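You operate a simulated robot arm through the tools that you are given. There is no shell and no other tool.

You run a simulated robot arm. Do the job below in one go: nothing can be reset, and whatever is moved stays where it is left.

## Task
Test the three plugged cables and drop the faulty one into REWORK.
Fine: turn the dial to each socket's colour and press TEST; the good two stay plugged in.
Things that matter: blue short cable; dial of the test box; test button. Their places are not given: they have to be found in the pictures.

The check looks at the end state, three seconds after you hand in, the way a careful person would. Anything else that was tipped, shoved, dropped, spilled or broken makes it a failure.

## Robot
A 7-joint arm with a two-finger parallel gripper, fixed in place. Base frame: the origin is at the foot of the arm, x ahead of it, y to its left, z up; the work surface is at about z = 780. Units: mm, rad, N and s.
Its first joint turns from -2.897 to 2.897 rad. Payload 3.43 kg.
The tool frame sits at the grasp point between the pads (the TCP): z along the fingers, y along the line on which they close. The tips reach 30 mm beyond it. Largest opening 94 mm; finger width 28, thickness 10; the body of the gripper, 50 by 96 mm, starts 55 mm behind the TCP.
Orientation is told as [roll, pitch, yaw] about the base's x, y, z axes, in that order, counted from this pose: with the fingers straight down and closing along the base's y, the tool's x points along the base's -x, its y along +y and its z along -z.

## Interface
- The arm moves only by the tool step_arm. Its argument "plan" is a list of rows, each a list of 3 entries, a list of its own where there are three numbers: the shift along the tool's x, y, z in m, then the turn, a rotation vector about the tool's x, y, z in rad, then the opening, from 0 (shut) to 1 (fully open). In form: [[[x, y, z], [ax, ay, az], gripper], ...]. A call has 1 to 20 rows; each row is the pose to reach, as a shift and turn from the pose commanded when the call began, along the tool's axes at that moment. Each row takes 0.2 s and may step no farther than 50 mm and 0.15 rad from the row before; otherwise, or with a gripper value out of range, the whole call is refused. Where a pose cannot be reached the arm comes as near as it can. A force on the tool above 50 N (or 10 N above the force at the start of the call, whichever is more), or a blocked arm, ends the call early, and 0.2 s more pass. The fingers move at their own pace (about 45 mm/s each) and stop on an object; they squeeze with about 37 N. The grip force told is the motor's: it shows also when the fingers shut on nothing. Time passes only in rows, and 0.2 s behind the last, so rows that repeat a pose let the fingers close. It gives the time, the measured TCP pose, the force on the tool (base axes), the opening and the grip force at its end, in the units of the frame above (readings bear some noise), with the torque about the TCP (base axes, N m) and any sound that the robot's microphone picked up.
- Cameras (640 x 400 px; columns grow to the right, rows downward): "scene" is fixed at [49.2, 649.4, 1368.8]; the picture's right is [-0.31, -0.95, 0.00], its down [-0.41, 0.13, -0.90] and it looks along [0.86, -0.28, -0.43] (base axes); focal length 333 px, centre (320, 200). "wrist" rides on the gripper at [76, 14, -103] in the tool frame; the picture's right is [-0.18, 0.98, 0.00], its down [-0.75, -0.14, -0.64] and it looks along [-0.63, -0.12, 0.77] (tool axes); focal length 243 px, centre (320, 200).
- capture(camera): a new picture of that camera. It takes no simulated time.
- pixel_to_xyz(camera, pixels): there is no depth. For up to 12 entries [column, row, z] of the newest picture of that camera ("zoom" is the newest enlarged one), the place [x, y] in the base frame at which the ray of that pixel passes the height z, good to about 2 mm. It takes no simulated time.
- close_up(camera, box): a new picture of the part [left, top, right, bottom] of that camera's present view, enlarged. It takes no simulated time.
- finish_job(): hands the job in; it is judged then, once.

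Unless the task says otherwise, let go and move clear before handing in.

The tools are called as name(argument=value, ...) on one line, values as JSON. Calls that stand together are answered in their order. step_arm: Moves the arm, as the interface text tells. Its arguments: {"type":"object","properties":{"plan":{"type":"array","items":{"type":"array"}}},"required":["plan"]} The other tools are called the same way: capture (camera) takes a picture; pixel_to_xyz (camera, pixels) gives the place at which the rays of pixels pass given heights; close_up (camera, box) takes an enlarged picture of a part of a camera's view; finish_job () hands the job in.

At the start:

```text
clock: 0.0
tcp_pos: [520.7, 267.6, 1182.5]
tool_rot: [0.0, 0.0, 0.0]
contact_force: [0.1, 0.5, 0.2]
wrist_torque: [0.04, 0.02, -0.03]
opening: 93.7
grasp_force: 0.0
```

scene: 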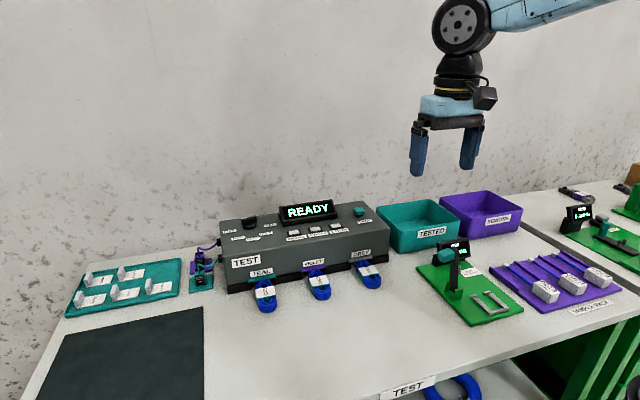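
wrist: 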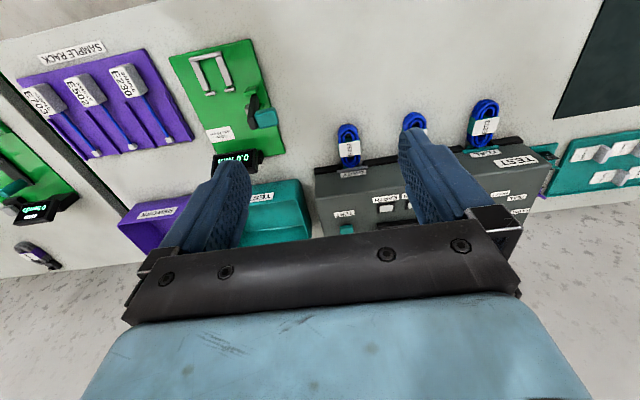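

The scene shows the test box around (300,240) with three blue cables at (264,295), (319,285), (368,273), and bins at (418,225) and (485,215). I'll zoom in to read the labels, dial and button.

close_up(camera="scene", box=[210, 190, 400, 310])

close_up(camera="scene", box=[370, 180, 540, 290])

close_up(camera="wrist", box=[300, 90, 560, 250])

```text
3.33 times, centred on (305, 250) of scene
```

zoom: 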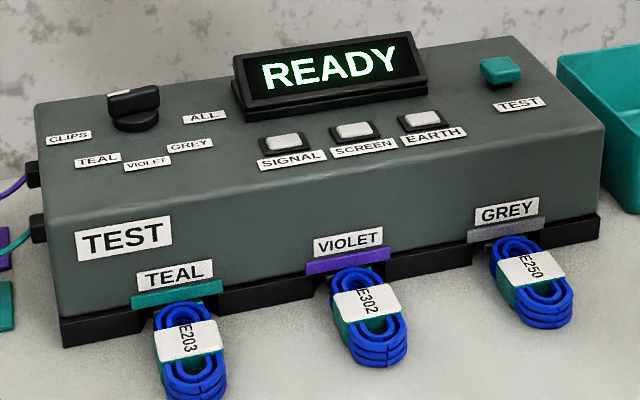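

```text
3.64 times, centred on (455, 235) of scene
```

zoom: 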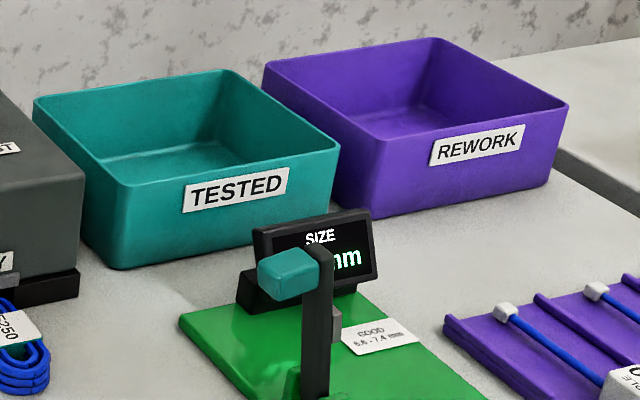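

```text
2.46 times, centred on (430, 170) of wrist
```

zoom: 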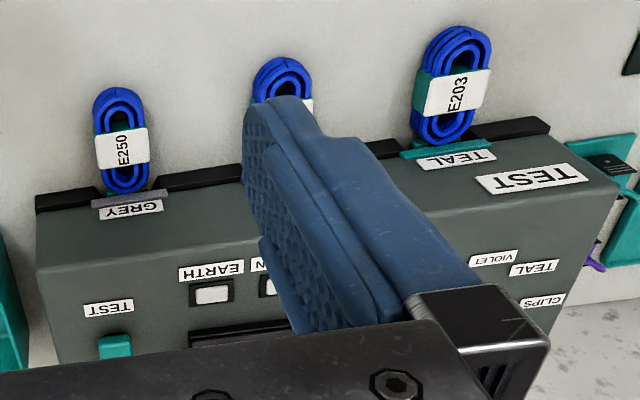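

The box carries a dial (scene ~(250,222)), a TEST button (scene ~(360,211), wrist ~(346,230)), and cables E203/E302/E250. I'll triangulate heights by projecting matching pixels from both cameras at several heights.

pixel_to_xyz(camera="scene", pixels=[[359.6, 211.5, 860], [359.6, 211.5, 900], [359.6, 211.5, 940], [250, 222, 860], [250, 222, 900], [250, 222, 940], [264, 292, 790], [319, 284, 790], [368, 273, 790], [365, 221, 880], [228.6, 294, 780], [391.4, 256, 780]])

pixel_to_xyz(camera="wrist", pixels=[[346.3, 229.7, 860], [346.3, 229.7, 900], [346.3, 229.7, 940], [349, 148, 790], [484, 126, 790], [349, 148, 810], [484, 126, 810], [344, 215, 860], [344, 215, 900], [315, 172, 780], [523, 138, 780]])

```text
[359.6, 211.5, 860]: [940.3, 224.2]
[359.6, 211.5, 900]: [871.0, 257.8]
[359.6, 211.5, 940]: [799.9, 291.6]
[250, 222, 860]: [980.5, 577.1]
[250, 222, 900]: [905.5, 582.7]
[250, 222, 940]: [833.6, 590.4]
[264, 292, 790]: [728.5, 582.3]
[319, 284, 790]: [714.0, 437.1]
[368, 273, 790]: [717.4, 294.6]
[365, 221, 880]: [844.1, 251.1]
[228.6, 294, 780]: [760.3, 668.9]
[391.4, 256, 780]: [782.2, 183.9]
```

```text
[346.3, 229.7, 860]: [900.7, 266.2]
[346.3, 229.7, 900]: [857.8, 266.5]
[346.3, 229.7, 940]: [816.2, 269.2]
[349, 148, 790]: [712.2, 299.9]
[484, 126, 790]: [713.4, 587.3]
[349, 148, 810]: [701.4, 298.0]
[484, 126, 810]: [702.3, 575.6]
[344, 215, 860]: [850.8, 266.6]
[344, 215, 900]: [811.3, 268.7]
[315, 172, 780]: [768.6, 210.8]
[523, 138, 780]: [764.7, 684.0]
```

The TEST button triangulates to about (850,266,910), and the dial is near (890,583,~910). I'll move the wrist camera over the dial for a better look, staying high.

step_arm(plan=[[[-0.02, 0.04, 0.0], [0, 0, 0], 1], [[-0.04, 0.08, 0.0], [0, 0, 0], 1], [[-0.06, 0.12, 0.0], [0, 0, 0], 1], [[-0.08, 0.16, 0.0], [0, 0, 0], 1], [[-0.1, 0.2, 0.0], [0, 0, 0], 1], [[-0.12, 0.24, 0.0], [0, 0, 0], 1], [[-0.13, 0.28, 0.0], [0, 0, 0], 1], [[-0.13, 0.3, 0.0], [0, 0, 0], 1]])

capture(camera="wrist")

capture(camera="scene")

```text
clock: 1.8
tcp_pos: [648.5, 568.0, 1183.8]
tool_rot: [0.001, 0.0, -0.002]
contact_force: [-0.8, 0.0, 0.7]
wrist_torque: [0.0, -0.01, -0.02]
opening: 94.2
grasp_force: 0.1
```

```text
taken
```

wrist: 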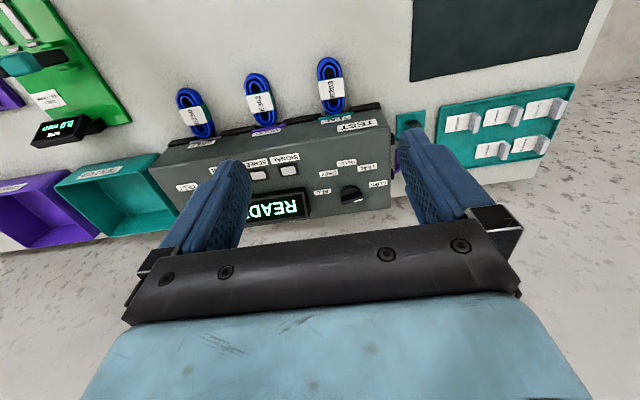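

```text
taken
```

scene: 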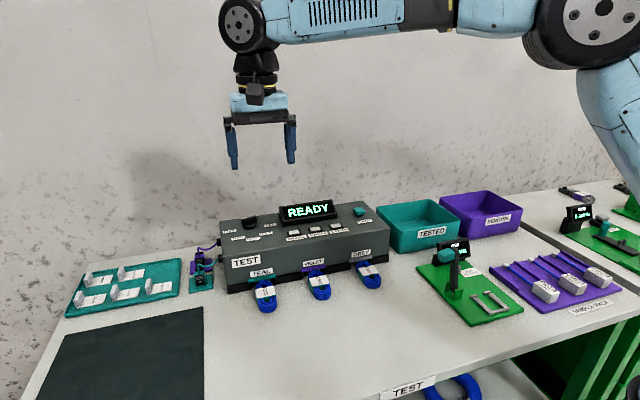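

close_up(camera="wrist", box=[290, 130, 410, 220])

close_up(camera="scene", box=[215, 200, 311, 260])

```text
4.44 times, centred on (350, 175) of wrist
```

zoom: 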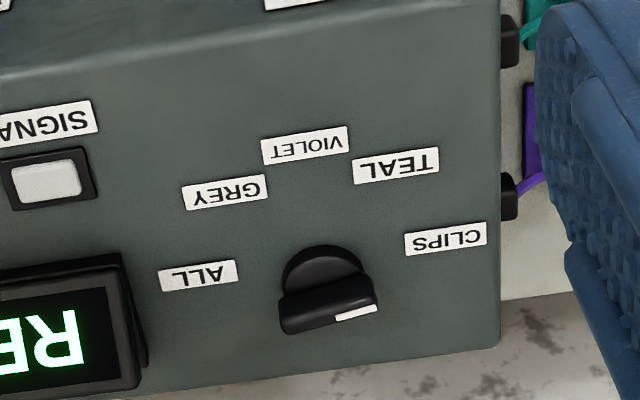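

```text
6.67 times, centred on (263, 230) of scene
```

zoom: 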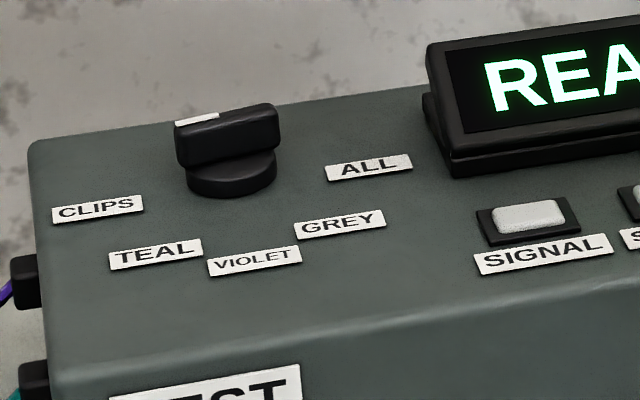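

The dial is a disc with a bar whose white mark points left (near CLIPS). I'll triangulate the labels and the bar top from both cameras.

pixel_to_xyz(camera="scene", pixels=[[238.3, 237.9, 880], [238.3, 237.9, 910], [229.6, 231.2, 880], [229.6, 231.2, 910], [270.35, 225.05, 880], [270.35, 225.05, 910], [249.06, 217.4, 890], [249.06, 217.4, 910], [249.06, 217.4, 930], [251, 229.4, 880], [251, 229.4, 910]])

pixel_to_xyz(camera="wrist", pixels=[[366.9, 167.6, 880], [366.9, 167.6, 910], [378.4, 183.8, 880], [378.4, 183.8, 910], [322.5, 192.1, 880], [322.5, 192.1, 910], [351.8, 201.6, 890], [351.8, 201.6, 910], [351.8, 201.6, 930], [346.4, 162.6, 890], [328.6, 173.2, 890]])

```text
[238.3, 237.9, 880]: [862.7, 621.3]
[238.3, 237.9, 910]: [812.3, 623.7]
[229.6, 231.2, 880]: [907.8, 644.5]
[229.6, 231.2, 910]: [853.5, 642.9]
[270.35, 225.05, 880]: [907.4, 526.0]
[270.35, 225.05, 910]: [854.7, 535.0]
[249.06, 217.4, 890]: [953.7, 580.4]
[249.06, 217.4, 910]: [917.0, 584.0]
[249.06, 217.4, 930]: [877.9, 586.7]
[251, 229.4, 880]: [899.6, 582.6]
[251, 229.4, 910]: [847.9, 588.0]
```

```text
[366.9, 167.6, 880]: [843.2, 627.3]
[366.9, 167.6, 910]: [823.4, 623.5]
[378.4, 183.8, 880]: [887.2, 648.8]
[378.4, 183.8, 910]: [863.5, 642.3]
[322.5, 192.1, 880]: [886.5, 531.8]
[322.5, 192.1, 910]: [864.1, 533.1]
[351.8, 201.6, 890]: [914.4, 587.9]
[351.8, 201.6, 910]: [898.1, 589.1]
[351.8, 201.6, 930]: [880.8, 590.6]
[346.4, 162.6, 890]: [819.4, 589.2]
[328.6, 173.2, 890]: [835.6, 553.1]
```

Both views agree: the box top is z≈900, the dial centre is about (878,589) with its bar top at z≈927, and labels sit at TEAL (830,624), VIOLET (813,589), GREY (829,553). The dial is about 1057 mm out, so I'll check the reach by moving out at a safe height.

step_arm(plan=[[[-0.04, 0.005, 0.03], [0, 0, 0], 1], [[-0.08, 0.01, 0.06], [0, 0, 0], 1], [[-0.12, 0.015, 0.09], [0, 0, 0], 1], [[-0.16, 0.02, 0.12], [0, 0, 0], 1], [[-0.19, 0.021, 0.15], [0, 0, 0], 1], [[-0.22, 0.021, 0.165], [0, 0, 0], 1], [[-0.22, 0.021, 0.165], [0, 0, 0], 1]])

capture(camera="wrist")

capture(camera="scene")

```text
refused: row 1 steps farther than a row can; nothing moved
```

```text
taken
```

wrist: 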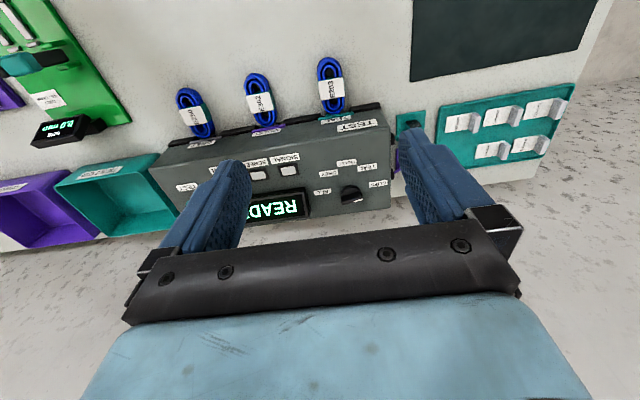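

```text
taken
```

scene: 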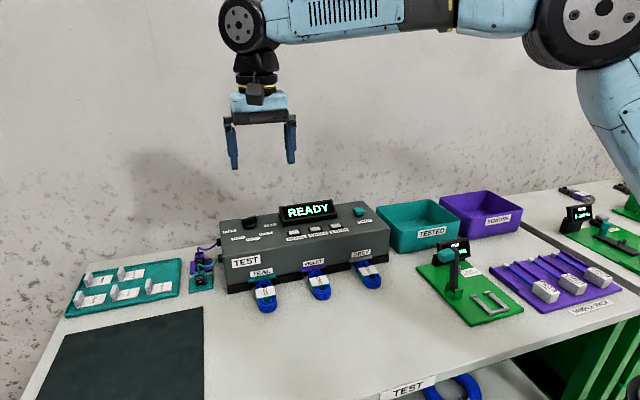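

The call was refused because the first row stepped just over 50 mm, and nothing moved. I'll redo it with smaller steps.

step_arm(plan=[[[-0.035, 0.003, 0.025], [0, 0, 0], 1], [[-0.07, 0.006, 0.05], [0, 0, 0], 1], [[-0.105, 0.01, 0.075], [0, 0, 0], 1], [[-0.14, 0.014, 0.1], [0, 0, 0], 1], [[-0.175, 0.018, 0.125], [0, 0, 0], 1], [[-0.2, 0.021, 0.15], [0, 0, 0], 1], [[-0.22, 0.021, 0.165], [0, 0, 0], 1], [[-0.22, 0.021, 0.165], [0, 0, 0], 1]])

capture(camera="wrist")

capture(camera="scene")

```text
clock: 3.6
tcp_pos: [864.0, 586.4, 1015.2]
tool_rot: [-0.001, 0.0, 0.0]
contact_force: [-0.8, 0.5, -0.5]
wrist_torque: [0.02, -0.01, -0.02]
opening: 94.0
grasp_force: 0.1
out of reach, approached as far as the arm can: row 7, 8
```

```text
taken
```

wrist: 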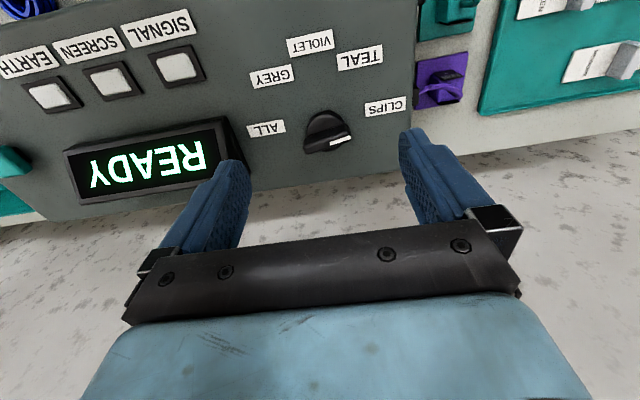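

```text
taken
```

scene: 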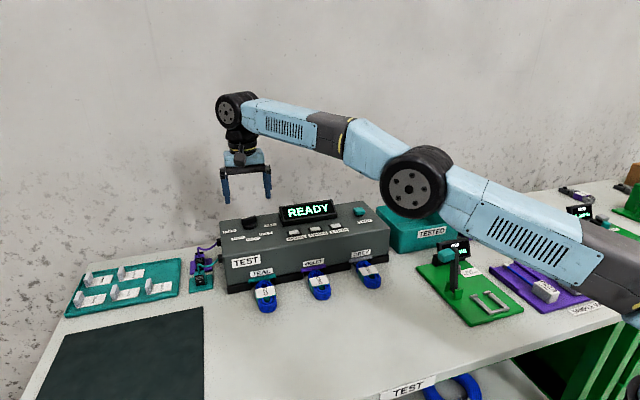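

The tool-down reach ends at about r=1044, just short of the dial, so a modest outward tilt will be needed. I'll look closely at the dial from here.

close_up(camera="wrist", box=[240, 20, 416, 130])

close_up(camera="wrist", box=[290, 100, 370, 160])

pixel_to_xyz(camera="wrist", pixels=[[267, 128, 900], [386, 107, 900], [360, 58, 900], [310, 42, 900], [272, 76, 900], [304, 146, 900], [304, 146, 927], [353, 136, 900], [353, 136, 927], [304, 135, 927], [350, 130, 927]])

```text
3.64 times, centred on (328, 75) of wrist
```

zoom: 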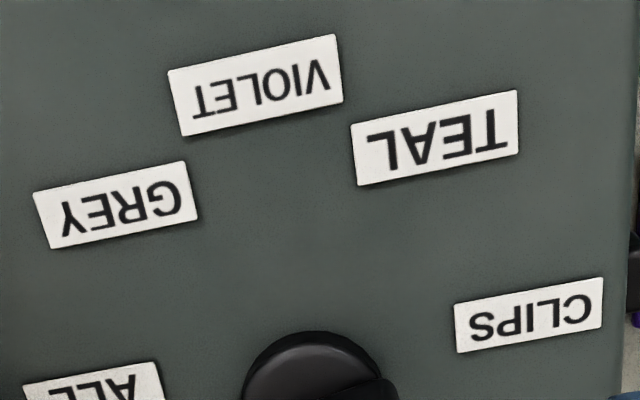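

```text
6.67 times, centred on (330, 130) of wrist
```

zoom: 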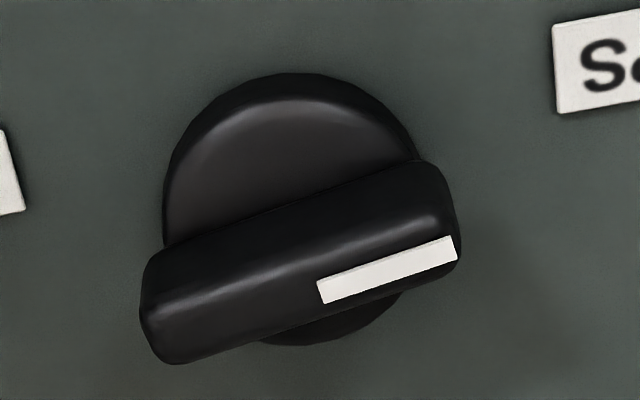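

```text
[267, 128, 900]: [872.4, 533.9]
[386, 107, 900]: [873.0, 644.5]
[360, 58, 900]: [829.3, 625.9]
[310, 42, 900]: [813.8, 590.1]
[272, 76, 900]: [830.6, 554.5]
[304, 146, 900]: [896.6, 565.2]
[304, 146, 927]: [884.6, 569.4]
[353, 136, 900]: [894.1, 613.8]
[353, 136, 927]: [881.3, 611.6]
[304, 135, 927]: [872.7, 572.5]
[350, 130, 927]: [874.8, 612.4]
```

The close-up of the dial at (330,130) shows the bar running along base y, about 43 mm long, with its white mark at the +y (CLIPS) end and its top at z≈927. I'll back off slightly and yaw the gripper about -85° so the fingers can straddle the bar.

step_arm(plan=[[[0.005, -0.003, -0.004], [0, 0, 0.13], 1], [[0.01, -0.006, -0.008], [0, 0, 0.26], 1], [[0.015, -0.009, -0.012], [0, 0, 0.39], 1], [[0.02, -0.012, -0.016], [0, 0, 0.52], 1], [[0.025, -0.015, -0.02], [0, 0, 0.65], 1], [[0.03, -0.018, -0.02], [0, 0, 0.78], 1], [[0.03, -0.02, -0.02], [0, 0, 0.91], 1], [[0.03, -0.02, -0.02], [0, 0, 1.04], 1], [[0.03, -0.02, -0.02], [0, 0, 1.17], 1], [[0.03, -0.02, -0.02], [0, 0, 1.3], 1], [[0.03, -0.02, -0.02], [0, 0, 1.4], 1], [[0.03, -0.02, -0.02], [0, 0, 1.492], 1], [[0.03, -0.02, -0.02], [0, 0, 1.492], 1]])

capture(camera="wrist")

capture(camera="scene")

```text
clock: 6.4
tcp_pos: [836.5, 563.8, 1035.4]
tool_rot: [0.001, 0.001, -1.495]
contact_force: [0.5, 0.3, -0.1]
wrist_torque: [0.0, -0.03, -0.03]
opening: 93.9
grasp_force: 0.1
```

```text
taken
```

wrist: 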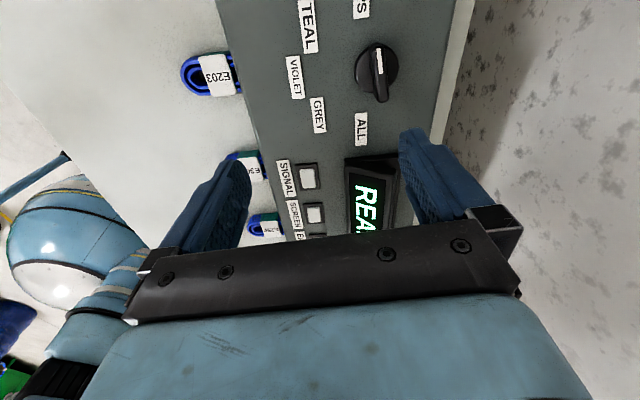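

```text
taken
```

scene: 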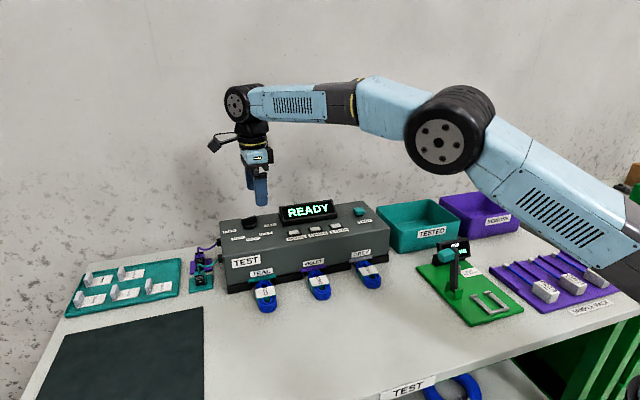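

The yaw is done and the dial is visible at (377,72). I'll zoom in to measure its bar and disc.

close_up(camera="wrist", box=[337, 35, 417, 110])

```text
5.33 times, centred on (377, 72) of wrist
```

zoom: 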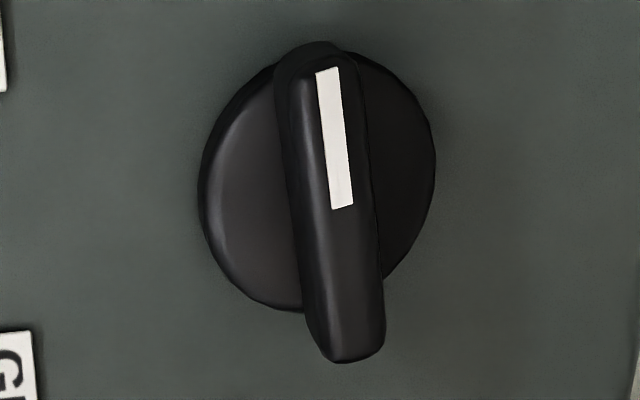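

pixel_to_xyz(camera="zoom", pixels=[[342, 207, 920], [342, 207, 927], [342, 207, 935], [327, 69, 927], [355, 350, 927], [312, 205, 927], [375, 205, 927], [198, 190, 905], [435, 150, 905], [318, 172, 905], [330, 45, 905]])

pixel_to_xyz(camera="scene", pixels=[[249.4, 217, 920], [249.4, 217, 927], [249.4, 217, 935]])

close_up(camera="scene", box=[230, 205, 270, 235])

```text
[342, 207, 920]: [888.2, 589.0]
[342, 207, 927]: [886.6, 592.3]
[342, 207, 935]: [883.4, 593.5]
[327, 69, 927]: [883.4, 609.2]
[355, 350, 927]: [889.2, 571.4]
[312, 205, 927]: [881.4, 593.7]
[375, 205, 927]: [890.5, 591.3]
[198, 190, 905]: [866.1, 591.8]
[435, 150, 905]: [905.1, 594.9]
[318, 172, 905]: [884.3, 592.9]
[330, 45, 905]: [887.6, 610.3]
```

```text
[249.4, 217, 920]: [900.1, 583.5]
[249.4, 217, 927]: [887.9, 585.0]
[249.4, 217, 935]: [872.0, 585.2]
```

```text
13.33 times, centred on (250, 220) of scene
```

zoom: 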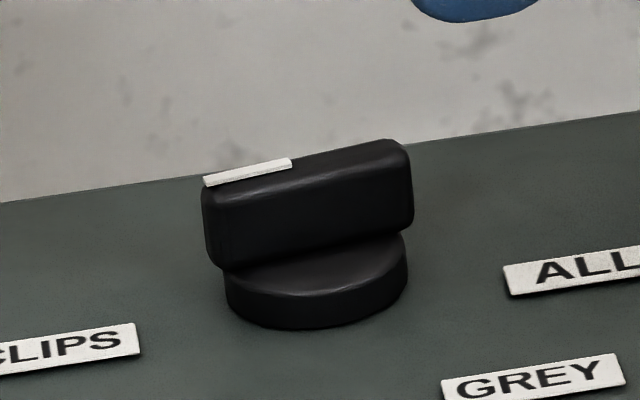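

The dial is now well fixed: centre (885,591), bar about 10 mm thick, mark at azimuth ~100°. The labels fit 40° steps (CLIPS 80°, TEAL 40°, VIOLET 0°). I'll set the yaw to -80°, tilt the fingers toward +y by 0.3 rad for reach, and hover above the dial.

step_arm(plan=[[[0.0, 0.0, 0.0], [0.005, 0.1, -0.033], 0.6], [[0.005, 0.012, 0.005], [0.01, 0.2, -0.066], 0.45], [[0.012, 0.025, 0.01], [0.015, 0.3, -0.099], 0.45], [[0.018, 0.038, 0.018], [0.015, 0.3, -0.099], 0.45], [[0.0225, 0.0503, 0.025], [0.015, 0.3, -0.099], 0.45], [[0.0225, 0.0503, 0.025], [0.015, 0.3, -0.099], 0.45]])

capture(camera="wrist")

capture(camera="scene")

```text
clock: 7.8
tcp_pos: [883.6, 591.1, 1009.3]
tool_rot: [-0.003, 0.3, -1.393]
contact_force: [-0.3, 0.0, 1.1]
wrist_torque: [0.02, -0.03, -0.01]
opening: 42.4
grasp_force: 0.1
```

```text
taken
```

wrist: 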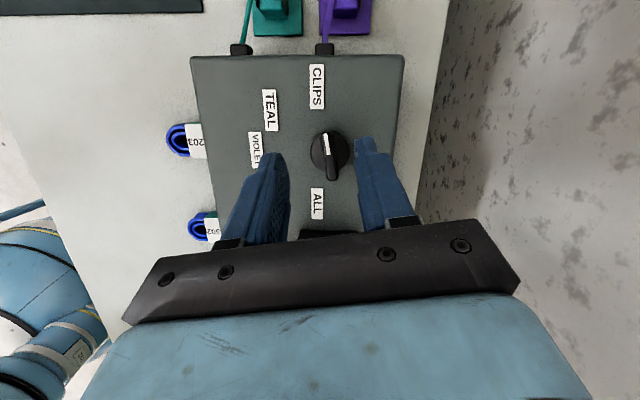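

```text
taken
```

scene: 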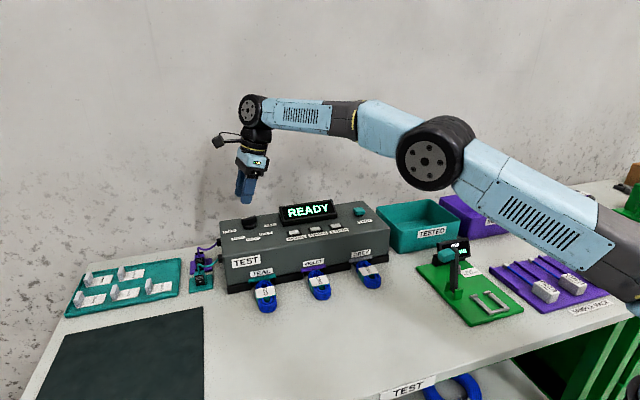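

The tilted pose is reachable at (884,591,1009). I'll lower to just above the bar and check the alignment.

step_arm(plan=[[[-0.01, 0.0007, 0.018], [0, 0, 0], 0.42], [[-0.0199, 0.0014, 0.0357], [0, 0, 0], 0.42], [[-0.0199, 0.0014, 0.0357], [0, 0, 0], 0.42]])

capture(camera="wrist")

close_up(camera="scene", box=[210, 140, 330, 240])

close_up(camera="wrist", box=[240, 80, 416, 240])

```text
clock: 8.6
tcp_pos: [887.3, 582.3, 971.1]
tool_rot: [-0.001, 0.299, -1.392]
contact_force: [0.7, 0.5, -0.3]
wrist_torque: [-0.04, 0.03, -0.02]
opening: 39.9
grasp_force: 0.0
```

```text
taken
```

wrist: 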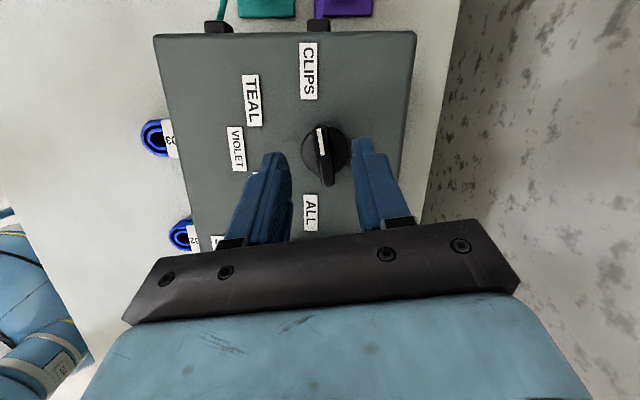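

```text
4.00 times, centred on (270, 190) of scene
```

zoom: 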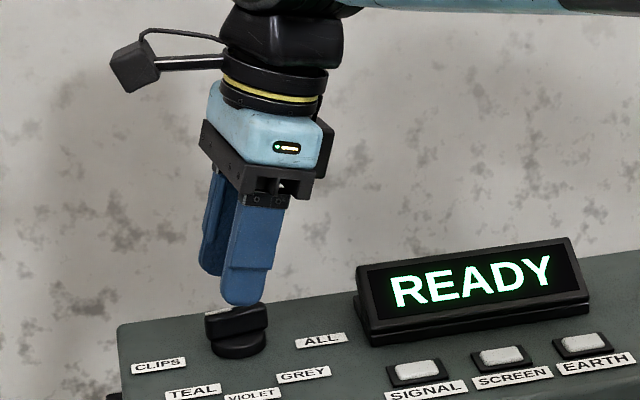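

```text
2.50 times, centred on (328, 160) of wrist
```

zoom: 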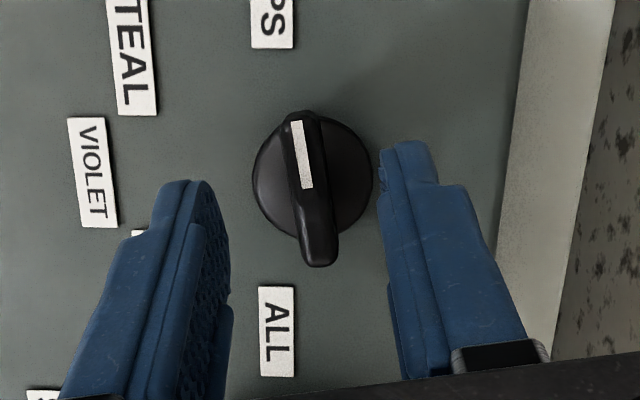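

The fingers straddle the bar (bar at zoom (308,185), tips at either side). I'll lower 23 mm and close on it.

step_arm(plan=[[[-0.003, -0.0003, 0.011], [0, 0, 0], 0.42], [[-0.006, -0.0007, 0.0222], [0, 0, 0], 0.42], [[-0.006, -0.0007, 0.0222], [0, 0, 0], 0.42], [[-0.006, -0.0007, 0.0222], [0, 0, 0], 0.25], [[-0.006, -0.0007, 0.0222], [0, 0, 0], 0.05], [[-0.006, -0.0007, 0.0222], [0, 0, 0], 0.05], [[-0.006, -0.0007, 0.0222], [0, 0, 0], 0.05], [[-0.006, -0.0007, 0.0222], [0, 0, 0], 0.05]])

close_up(camera="wrist", box=[240, 80, 416, 240])

close_up(camera="scene", box=[210, 140, 330, 240])

```text
clock: 10.4
tcp_pos: [887.4, 584.0, 948.1]
tool_rot: [0.0, 0.3, -1.393]
contact_force: [13.2, 6.5, 1.7]
wrist_torque: [0.36, -0.31, -0.02]
opening: 12.7
grasp_force: 7.0
```

```text
2.50 times, centred on (328, 160) of wrist
```

zoom: 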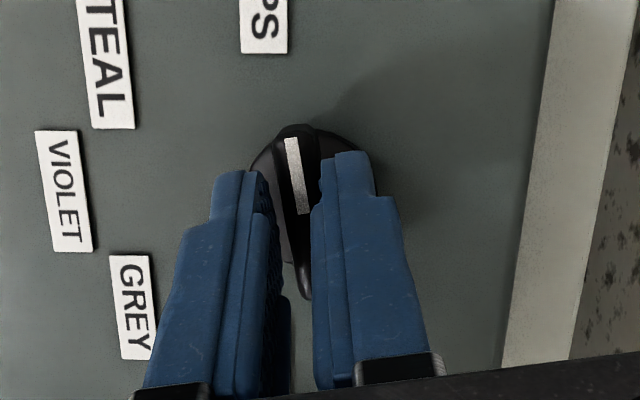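

```text
4.00 times, centred on (270, 190) of scene
```

zoom: 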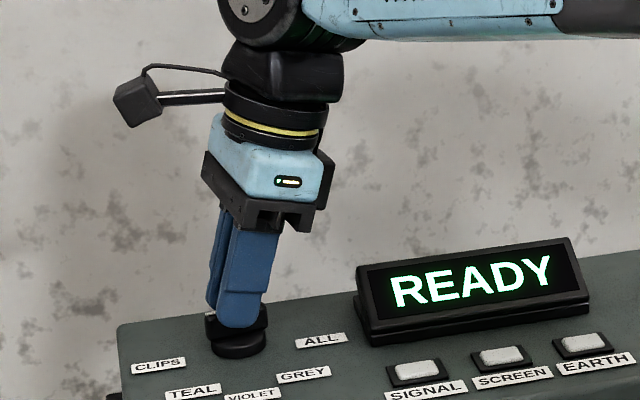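

The far finger touches the bar while the near one has a gap (force +13 N in x, opening 12.7, grip only 7 N). I'll shift about 1.5 mm along the closing axis to centre the grip and squeeze.

step_arm(plan=[[[0, 0.0015, 0], [0, 0, 0], 0.0], [[0, 0.0015, 0], [0, 0, 0], 0.0], [[0, 0.0015, 0], [0, 0, 0], 0.0]])

close_up(camera="wrist", box=[240, 80, 416, 240])

```text
clock: 11.2
tcp_pos: [887.6, 583.8, 948.6]
tool_rot: [0.0, 0.3, -1.393]
contact_force: [8.9, 2.6, 1.5]
wrist_torque: [0.02, -0.2, -0.04]
opening: 10.8
grasp_force: 44.3
```

```text
2.50 times, centred on (328, 160) of wrist
```

zoom: 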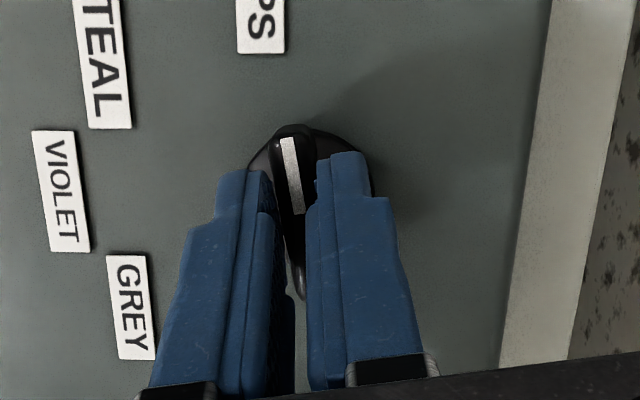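

The bar is gripped firmly (opening 10.8, 44 N). I'll spin about the tool axis by about 41° counter-clockwise seen from above, which takes the mark from CLIPS to TEAL.

step_arm(plan=[[[0, 0, 0], [0, 0, -0.1], 0.0], [[0, 0, 0], [0, 0, -0.2], 0.0], [[0, 0, 0], [0, 0, -0.3], 0.0], [[0, 0, 0], [0, 0, -0.4], 0.0], [[0, 0, 0], [0, 0, -0.5], 0.0], [[0, 0, 0], [0, 0, -0.6], 0.0], [[0, 0, 0], [0, 0, -0.66], 0.0], [[0, 0, 0], [0, 0, -0.71], 0.0], [[0, 0, 0], [0, 0, -0.71], 0.0]])

capture(camera="wrist")

close_up(camera="scene", box=[210, 140, 330, 240])

```text
clock: 12.8
tcp_pos: [884.7, 583.2, 947.3]
tool_rot: [0.179, 0.242, -0.713]
contact_force: [-13.5, -12.0, 5.5]
wrist_torque: [-0.96, 0.26, 0.02]
opening: 12.6
grasp_force: 44.8
stopped in row 8: the force on the tool passed its limit at 51 N (the readings are from after the stop); the commanded pose is now the measured one
```

```text
taken
```

wrist: 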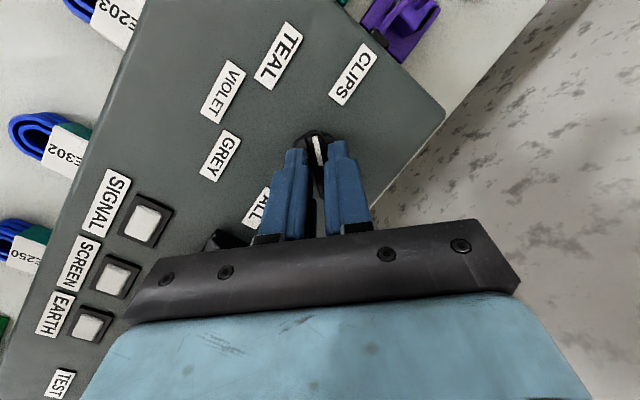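

```text
4.00 times, centred on (270, 190) of scene
```

zoom: 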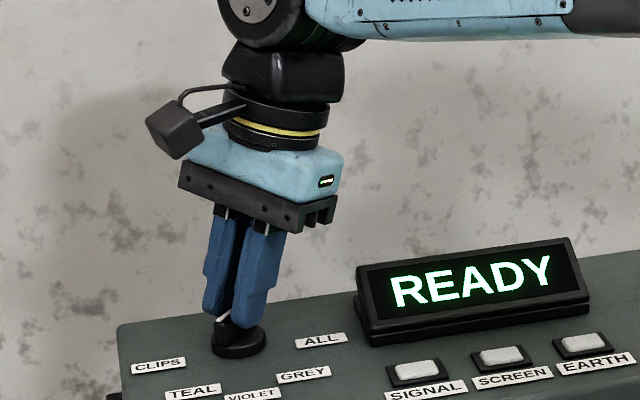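

The spin nearly completed (stopped in the last rows at 51 N), and the bar's mark has moved toward TEAL. I'll release, lift clear, and look.

step_arm(plan=[[[0, 0, 0], [0, 0, 0], 0.15], [[0, 0, 0], [0, 0, 0], 0.4], [[0, 0, 0], [0, 0, 0], 0.4], [[0, 0, -0.02], [0, 0, 0], 0.4], [[0, 0, -0.04], [0, 0, 0], 0.4], [[0, 0, -0.06], [0, 0, 0], 0.4], [[0, 0, -0.06], [0, 0, 0], 0.4]])

close_up(camera="wrist", box=[200, 20, 440, 180])

close_up(camera="scene", box=[215, 200, 311, 260])

```text
clock: 14.4
tcp_pos: [889.7, 566.5, 1003.0]
tool_rot: [0.18, 0.239, -0.711]
contact_force: [-0.3, -0.1, 0.7]
wrist_torque: [-0.01, -0.01, -0.01]
opening: 37.8
grasp_force: 0.1
```

```text
2.50 times, centred on (320, 100) of wrist
```

zoom: 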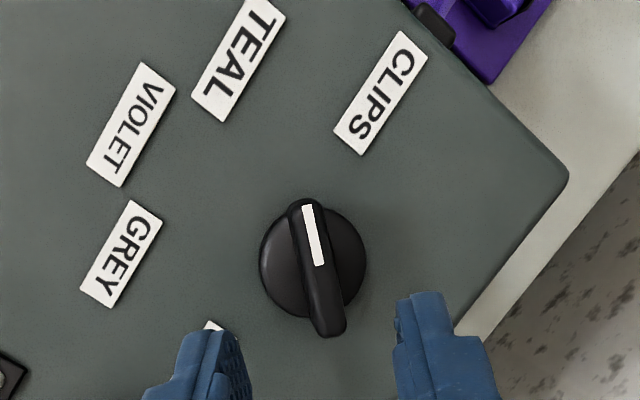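

```text
6.67 times, centred on (263, 230) of scene
```

zoom: 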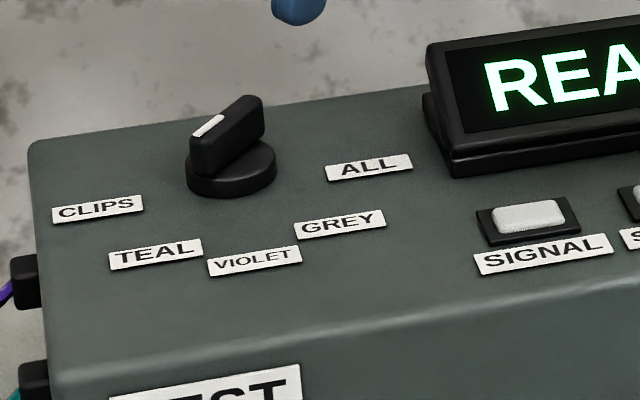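

pixel_to_xyz(camera="wrist", pixels=[[319.4, 166, 928], [314.8, 142.8, 928], [324.8, 190, 928]])

close_up(camera="wrist", box=[290, 130, 370, 180])

pixel_to_xyz(camera="zoom", pixels=[[320, 200, 928]])

```text
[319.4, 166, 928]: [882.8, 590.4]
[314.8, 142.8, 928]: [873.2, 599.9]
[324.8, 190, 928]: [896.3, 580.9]
```

```text
8.00 times, centred on (330, 155) of wrist
```

zoom: 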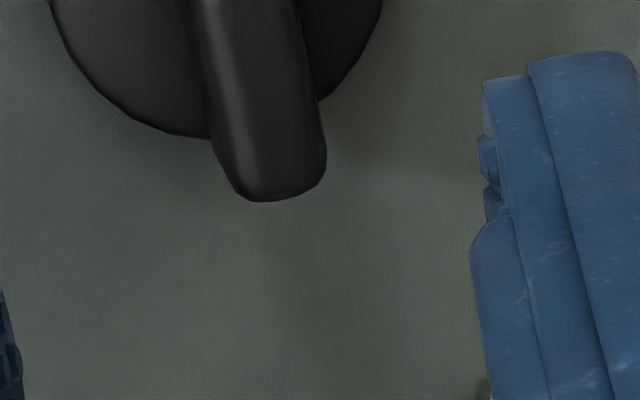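

```text
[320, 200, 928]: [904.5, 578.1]
```

pixel_to_xyz(camera="wrist", pixels=[[319.2, 126, 928], [314.8, 102.8, 928], [324.8, 152, 928]])

close_up(camera="wrist", box=[280, 90, 360, 165])

pixel_to_xyz(camera="zoom", pixels=[[320, 200, 928]])

```text
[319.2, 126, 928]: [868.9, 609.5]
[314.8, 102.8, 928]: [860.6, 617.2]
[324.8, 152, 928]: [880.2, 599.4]
```

```text
5.33 times, centred on (320, 128) of wrist
```

zoom: 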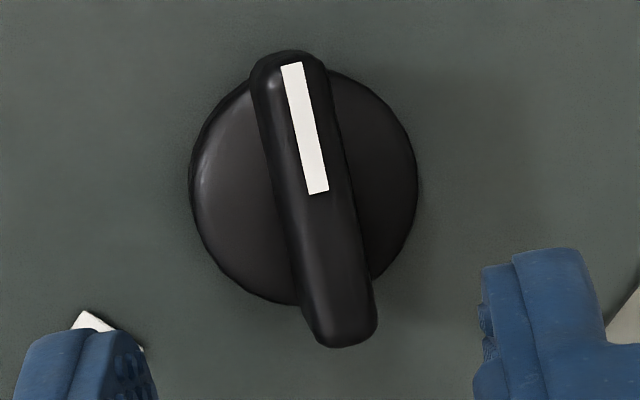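

```text
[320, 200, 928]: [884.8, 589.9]
```

pixel_to_xyz(camera="zoom", pixels=[[293, 65, 928], [318, 192, 928], [343, 338, 928], [290, 60, 928], [308, 130, 928]])

```text
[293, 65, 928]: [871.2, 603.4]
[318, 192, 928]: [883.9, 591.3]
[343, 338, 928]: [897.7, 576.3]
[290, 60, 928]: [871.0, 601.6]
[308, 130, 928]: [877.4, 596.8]
```

The newest zoom puts the mark at about 44° from straight-ahead on the TEAL side, so the dial is set to TEAL. Next I'll straighten the tool, rise, and head for the TEST button with the fingers closed.

step_arm(plan=[[[0.004, -0.02, -0.02], [0.04, -0.05, 0], 0.3], [[0.01, -0.045, -0.035], [0.1, -0.12, 0], 0.2], [[0.017, -0.0758, -0.0526], [0.15, -0.18, 0], 0.1], [[0.017, -0.0758, -0.0526], [0.189, -0.233, 0], 0.0], [[0.017, -0.0758, -0.0526], [0.189, -0.233, 0], 0.0]])

step_arm(plan=[[[-0.0237, -0.0366, 0], [0, 0, 0], 0.0], [[-0.0474, -0.0732, 0], [0, 0, 0], 0.0], [[-0.0712, -0.11, 0], [0, 0, 0], 0.0], [[-0.095, -0.146, 0], [0, 0, 0], 0.0], [[-0.1186, -0.1829, 0], [0, 0, 0], 0.0], [[-0.1186, -0.1829, 0], [0, 0, 0], 0.0]])

capture(camera="wrist")

capture(camera="scene")

```text
clock: 15.6
tcp_pos: [829.0, 506.9, 1044.8]
tool_rot: [-0.012, 0.006, -0.733]
contact_force: [-0.2, 0.0, 0.3]
wrist_torque: [-0.07, -0.02, 0.02]
opening: 0.0
grasp_force: 32.6
```

```text
clock: 17.0
tcp_pos: [795.3, 292.5, 1046.1]
tool_rot: [-0.011, 0.007, -0.733]
contact_force: [-0.1, 0.4, 0.2]
wrist_torque: [-0.05, 0.02, -0.02]
opening: 0.0
grasp_force: 32.5
```

```text
taken
```

wrist: 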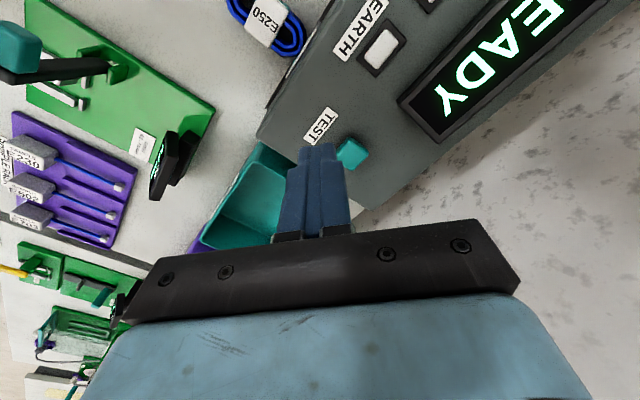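

```text
taken
```

scene: 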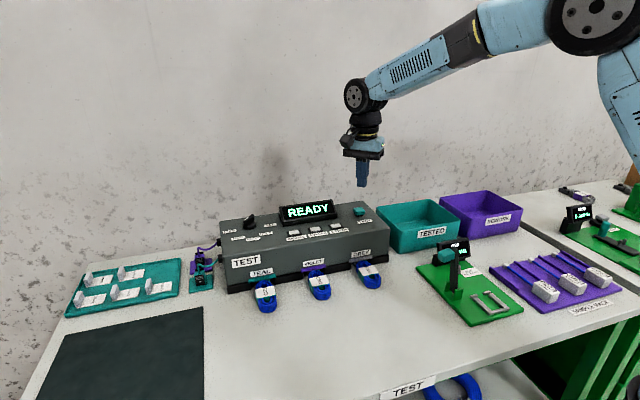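

The button is visible at wrist (351,152) and scene (360,211). I'll zoom in on both to fix its position.

close_up(camera="wrist", box=[310, 110, 390, 160])

pixel_to_xyz(camera="wrist", pixels=[[352, 149, 900], [352, 149, 910], [352, 149, 920], [321, 127, 900]])

close_up(camera="scene", box=[340, 195, 380, 225])

pixel_to_xyz(camera="zoom", pixels=[[320, 200, 900], [320, 200, 910], [320, 200, 920]])

```text
8.00 times, centred on (350, 135) of wrist
```

zoom: 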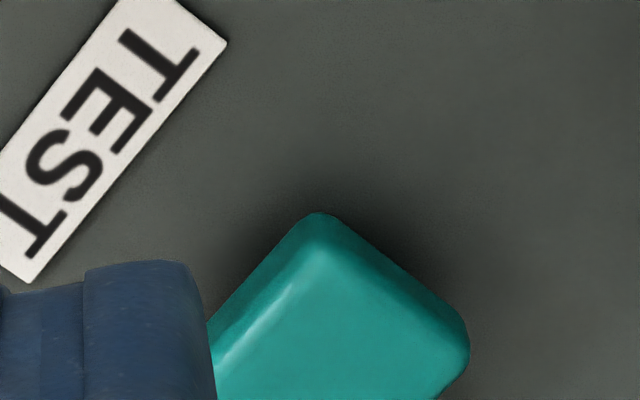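

```text
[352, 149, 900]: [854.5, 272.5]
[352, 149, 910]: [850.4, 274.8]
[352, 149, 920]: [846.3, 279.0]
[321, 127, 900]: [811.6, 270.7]
```

```text
13.33 times, centred on (360, 210) of scene
```

zoom: 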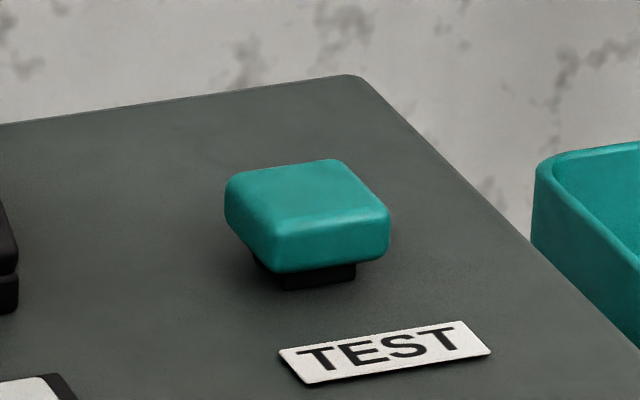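

```text
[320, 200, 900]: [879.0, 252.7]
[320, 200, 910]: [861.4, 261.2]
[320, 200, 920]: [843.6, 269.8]
```

The button cap centre is about (850,271) with its top at z≈917. I'll go above it and then lower gently.

step_arm(plan=[[[-0.0275, 0.0103, 0.02], [0, 0, 0], 0.0], [[-0.055, 0.0206, 0.04], [0, 0, 0], 0.0], [[-0.055, 0.0206, 0.065], [0, 0, 0], 0.0], [[-0.055, 0.0206, 0.084], [0, 0, 0], 0.0], [[-0.055, 0.0206, 0.084], [0, 0, 0], 0.0]])

close_up(camera="scene", box=[320, 160, 400, 220])

capture(camera="wrist")

```text
clock: 18.2
tcp_pos: [847.4, 270.6, 961.1]
tool_rot: [-0.01, 0.008, -0.734]
contact_force: [1.4, 0.2, -0.2]
wrist_torque: [0.0, 0.03, -0.02]
opening: 0.1
grasp_force: 32.9
```

```text
6.67 times, centred on (360, 190) of scene
```

zoom: 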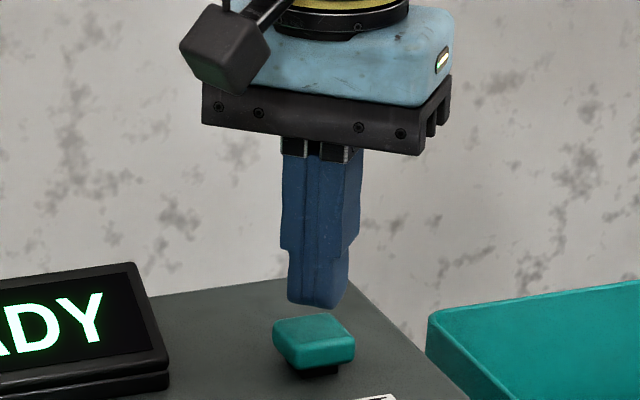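

```text
taken
```

wrist: 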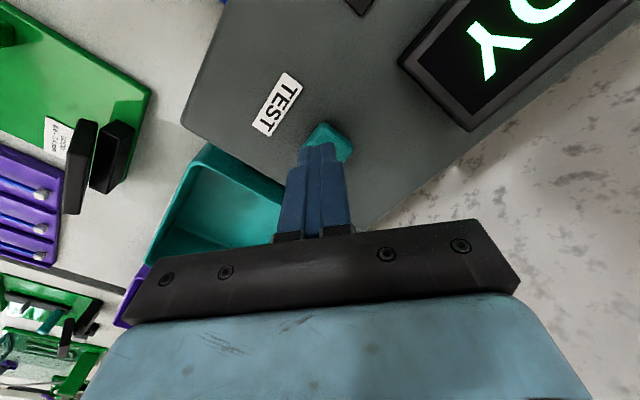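

The fingertips hover right above the button. I'll press down slowly.

step_arm(plan=[[[0, 0, 0.005], [0, 0, 0], 0.0], [[0, 0, 0.01], [0, 0, 0], 0.0], [[0, 0, 0.0125], [0, 0, 0], 0.0], [[0, 0, 0.0145], [0, 0, 0], 0.0], [[0, 0, 0.016], [0, 0, 0], 0.0], [[0, 0, 0.0175], [0, 0, 0], 0.0]])

close_up(camera="scene", box=[210, 165, 400, 285])

```text
clock: 19.6
tcp_pos: [848.6, 271.4, 944.2]
tool_rot: [-0.013, 0.006, -0.732]
contact_force: [0.1, -0.1, 1.0]
wrist_torque: [-0.01, -0.03, 0.01]
opening: 0.1
grasp_force: 33.2
```

```text
3.33 times, centred on (305, 225) of scene
```

zoom: 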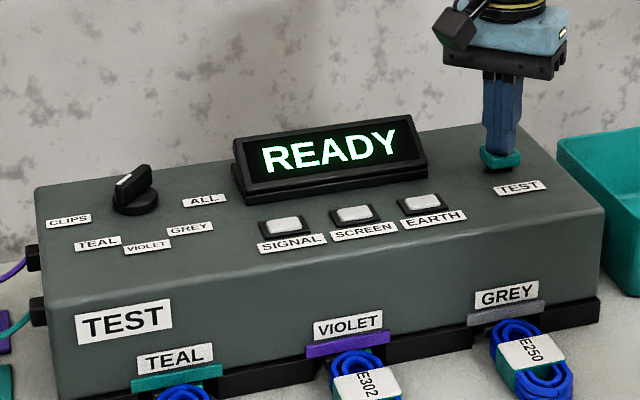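

No contact force yet (1 N at z=944). I'll continue down in small steps.

step_arm(plan=[[[0, 0, 0.001], [0, 0, 0], 0.0], [[0, 0, 0.002], [0, 0, 0], 0.0], [[0, 0, 0.003], [0, 0, 0], 0.0], [[0, 0, 0.004], [0, 0, 0], 0.0], [[0, 0, 0.005], [0, 0, 0], 0.0], [[0, 0, 0.005], [0, 0, 0], 0.0]])

close_up(camera="scene", box=[210, 165, 400, 285])

```text
clock: 21.0
tcp_pos: [848.7, 270.4, 939.1]
tool_rot: [-0.012, 0.007, -0.733]
contact_force: [0.7, -0.9, 4.1]
wrist_torque: [-0.06, -0.07, 0.03]
opening: 0.2
grasp_force: 33.2
heard: click
```

```text
3.33 times, centred on (305, 225) of scene
```

zoom: 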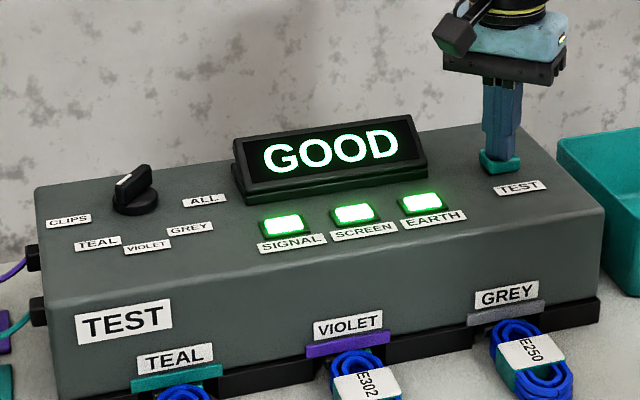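

Pressing clicked (z≈939), and the display reads GOOD with three green lamps, so TEAL (E203) is good. I'll rise and go back to the dial with a slight outward tilt for the TEAL-to-VIOLET turn.

step_arm(plan=[[[0, 0, -0.035], [0, 0, 0], 0.0], [[0, 0, -0.07], [0, 0, 0], 0.0], [[0, 0, -0.101], [0, 0, 0], 0.0], [[0.024, 0.0324, -0.101], [0, 0, 0], 0.1], [[0.048, 0.0648, -0.101], [0, 0, 0], 0.2], [[0.0723, 0.0972, -0.101], [0, 0, 0], 0.3], [[0.0965, 0.1296, -0.101], [0, 0, 0], 0.42], [[0.1206, 0.162, -0.101], [0, 0, 0], 0.42], [[0.1447, 0.1943, -0.101], [-0.045, -0.07, 0], 0.42], [[0.1688, 0.2267, -0.101], [-0.09, -0.14, 0], 0.42], [[0.1929, 0.2591, -0.09], [-0.1325, -0.212, 0], 0.42], [[0.1929, 0.2591, -0.07], [-0.1325, -0.212, 0], 0.42], [[0.1929, 0.2591, -0.046], [-0.1325, -0.212, 0], 0.42], [[0.1929, 0.2591, -0.046], [-0.1325, -0.212, 0], 0.42]])

capture(camera="wrist")

close_up(camera="wrist", box=[240, 80, 416, 240])

close_up(camera="scene", box=[210, 140, 330, 240])

```text
clock: 24.0
tcp_pos: [880.7, 591.9, 982.9]
tool_rot: [0.122, -0.205, -0.744]
contact_force: [0.6, -0.3, -0.8]
wrist_torque: [0.01, -0.02, -0.02]
opening: 39.3
grasp_force: 0.0
```

```text
taken
```

wrist: 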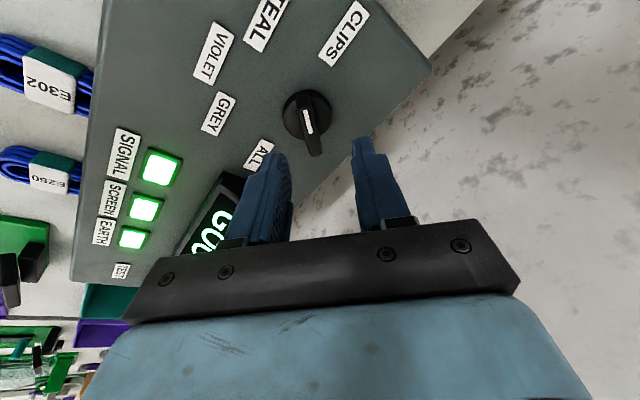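

```text
2.50 times, centred on (328, 160) of wrist
```

zoom: 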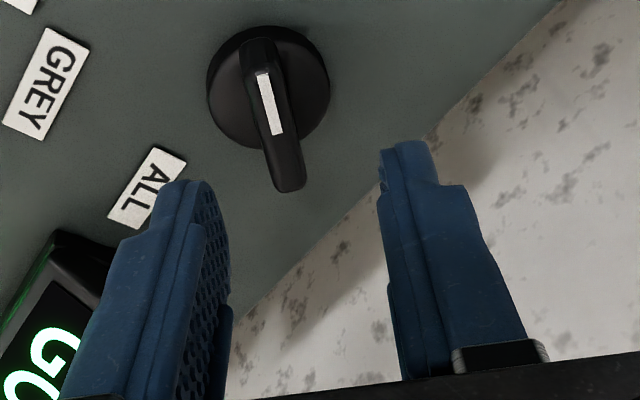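

```text
4.00 times, centred on (270, 190) of scene
```

zoom: 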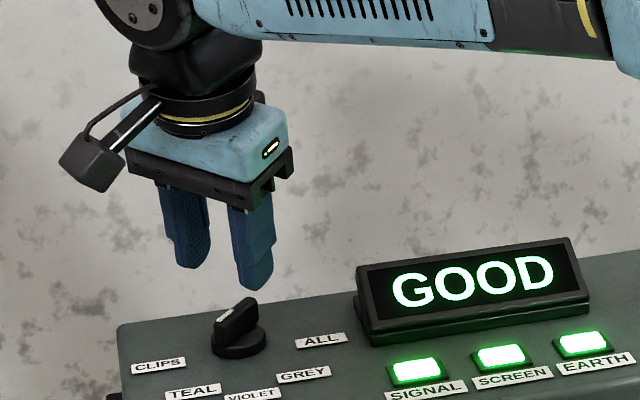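

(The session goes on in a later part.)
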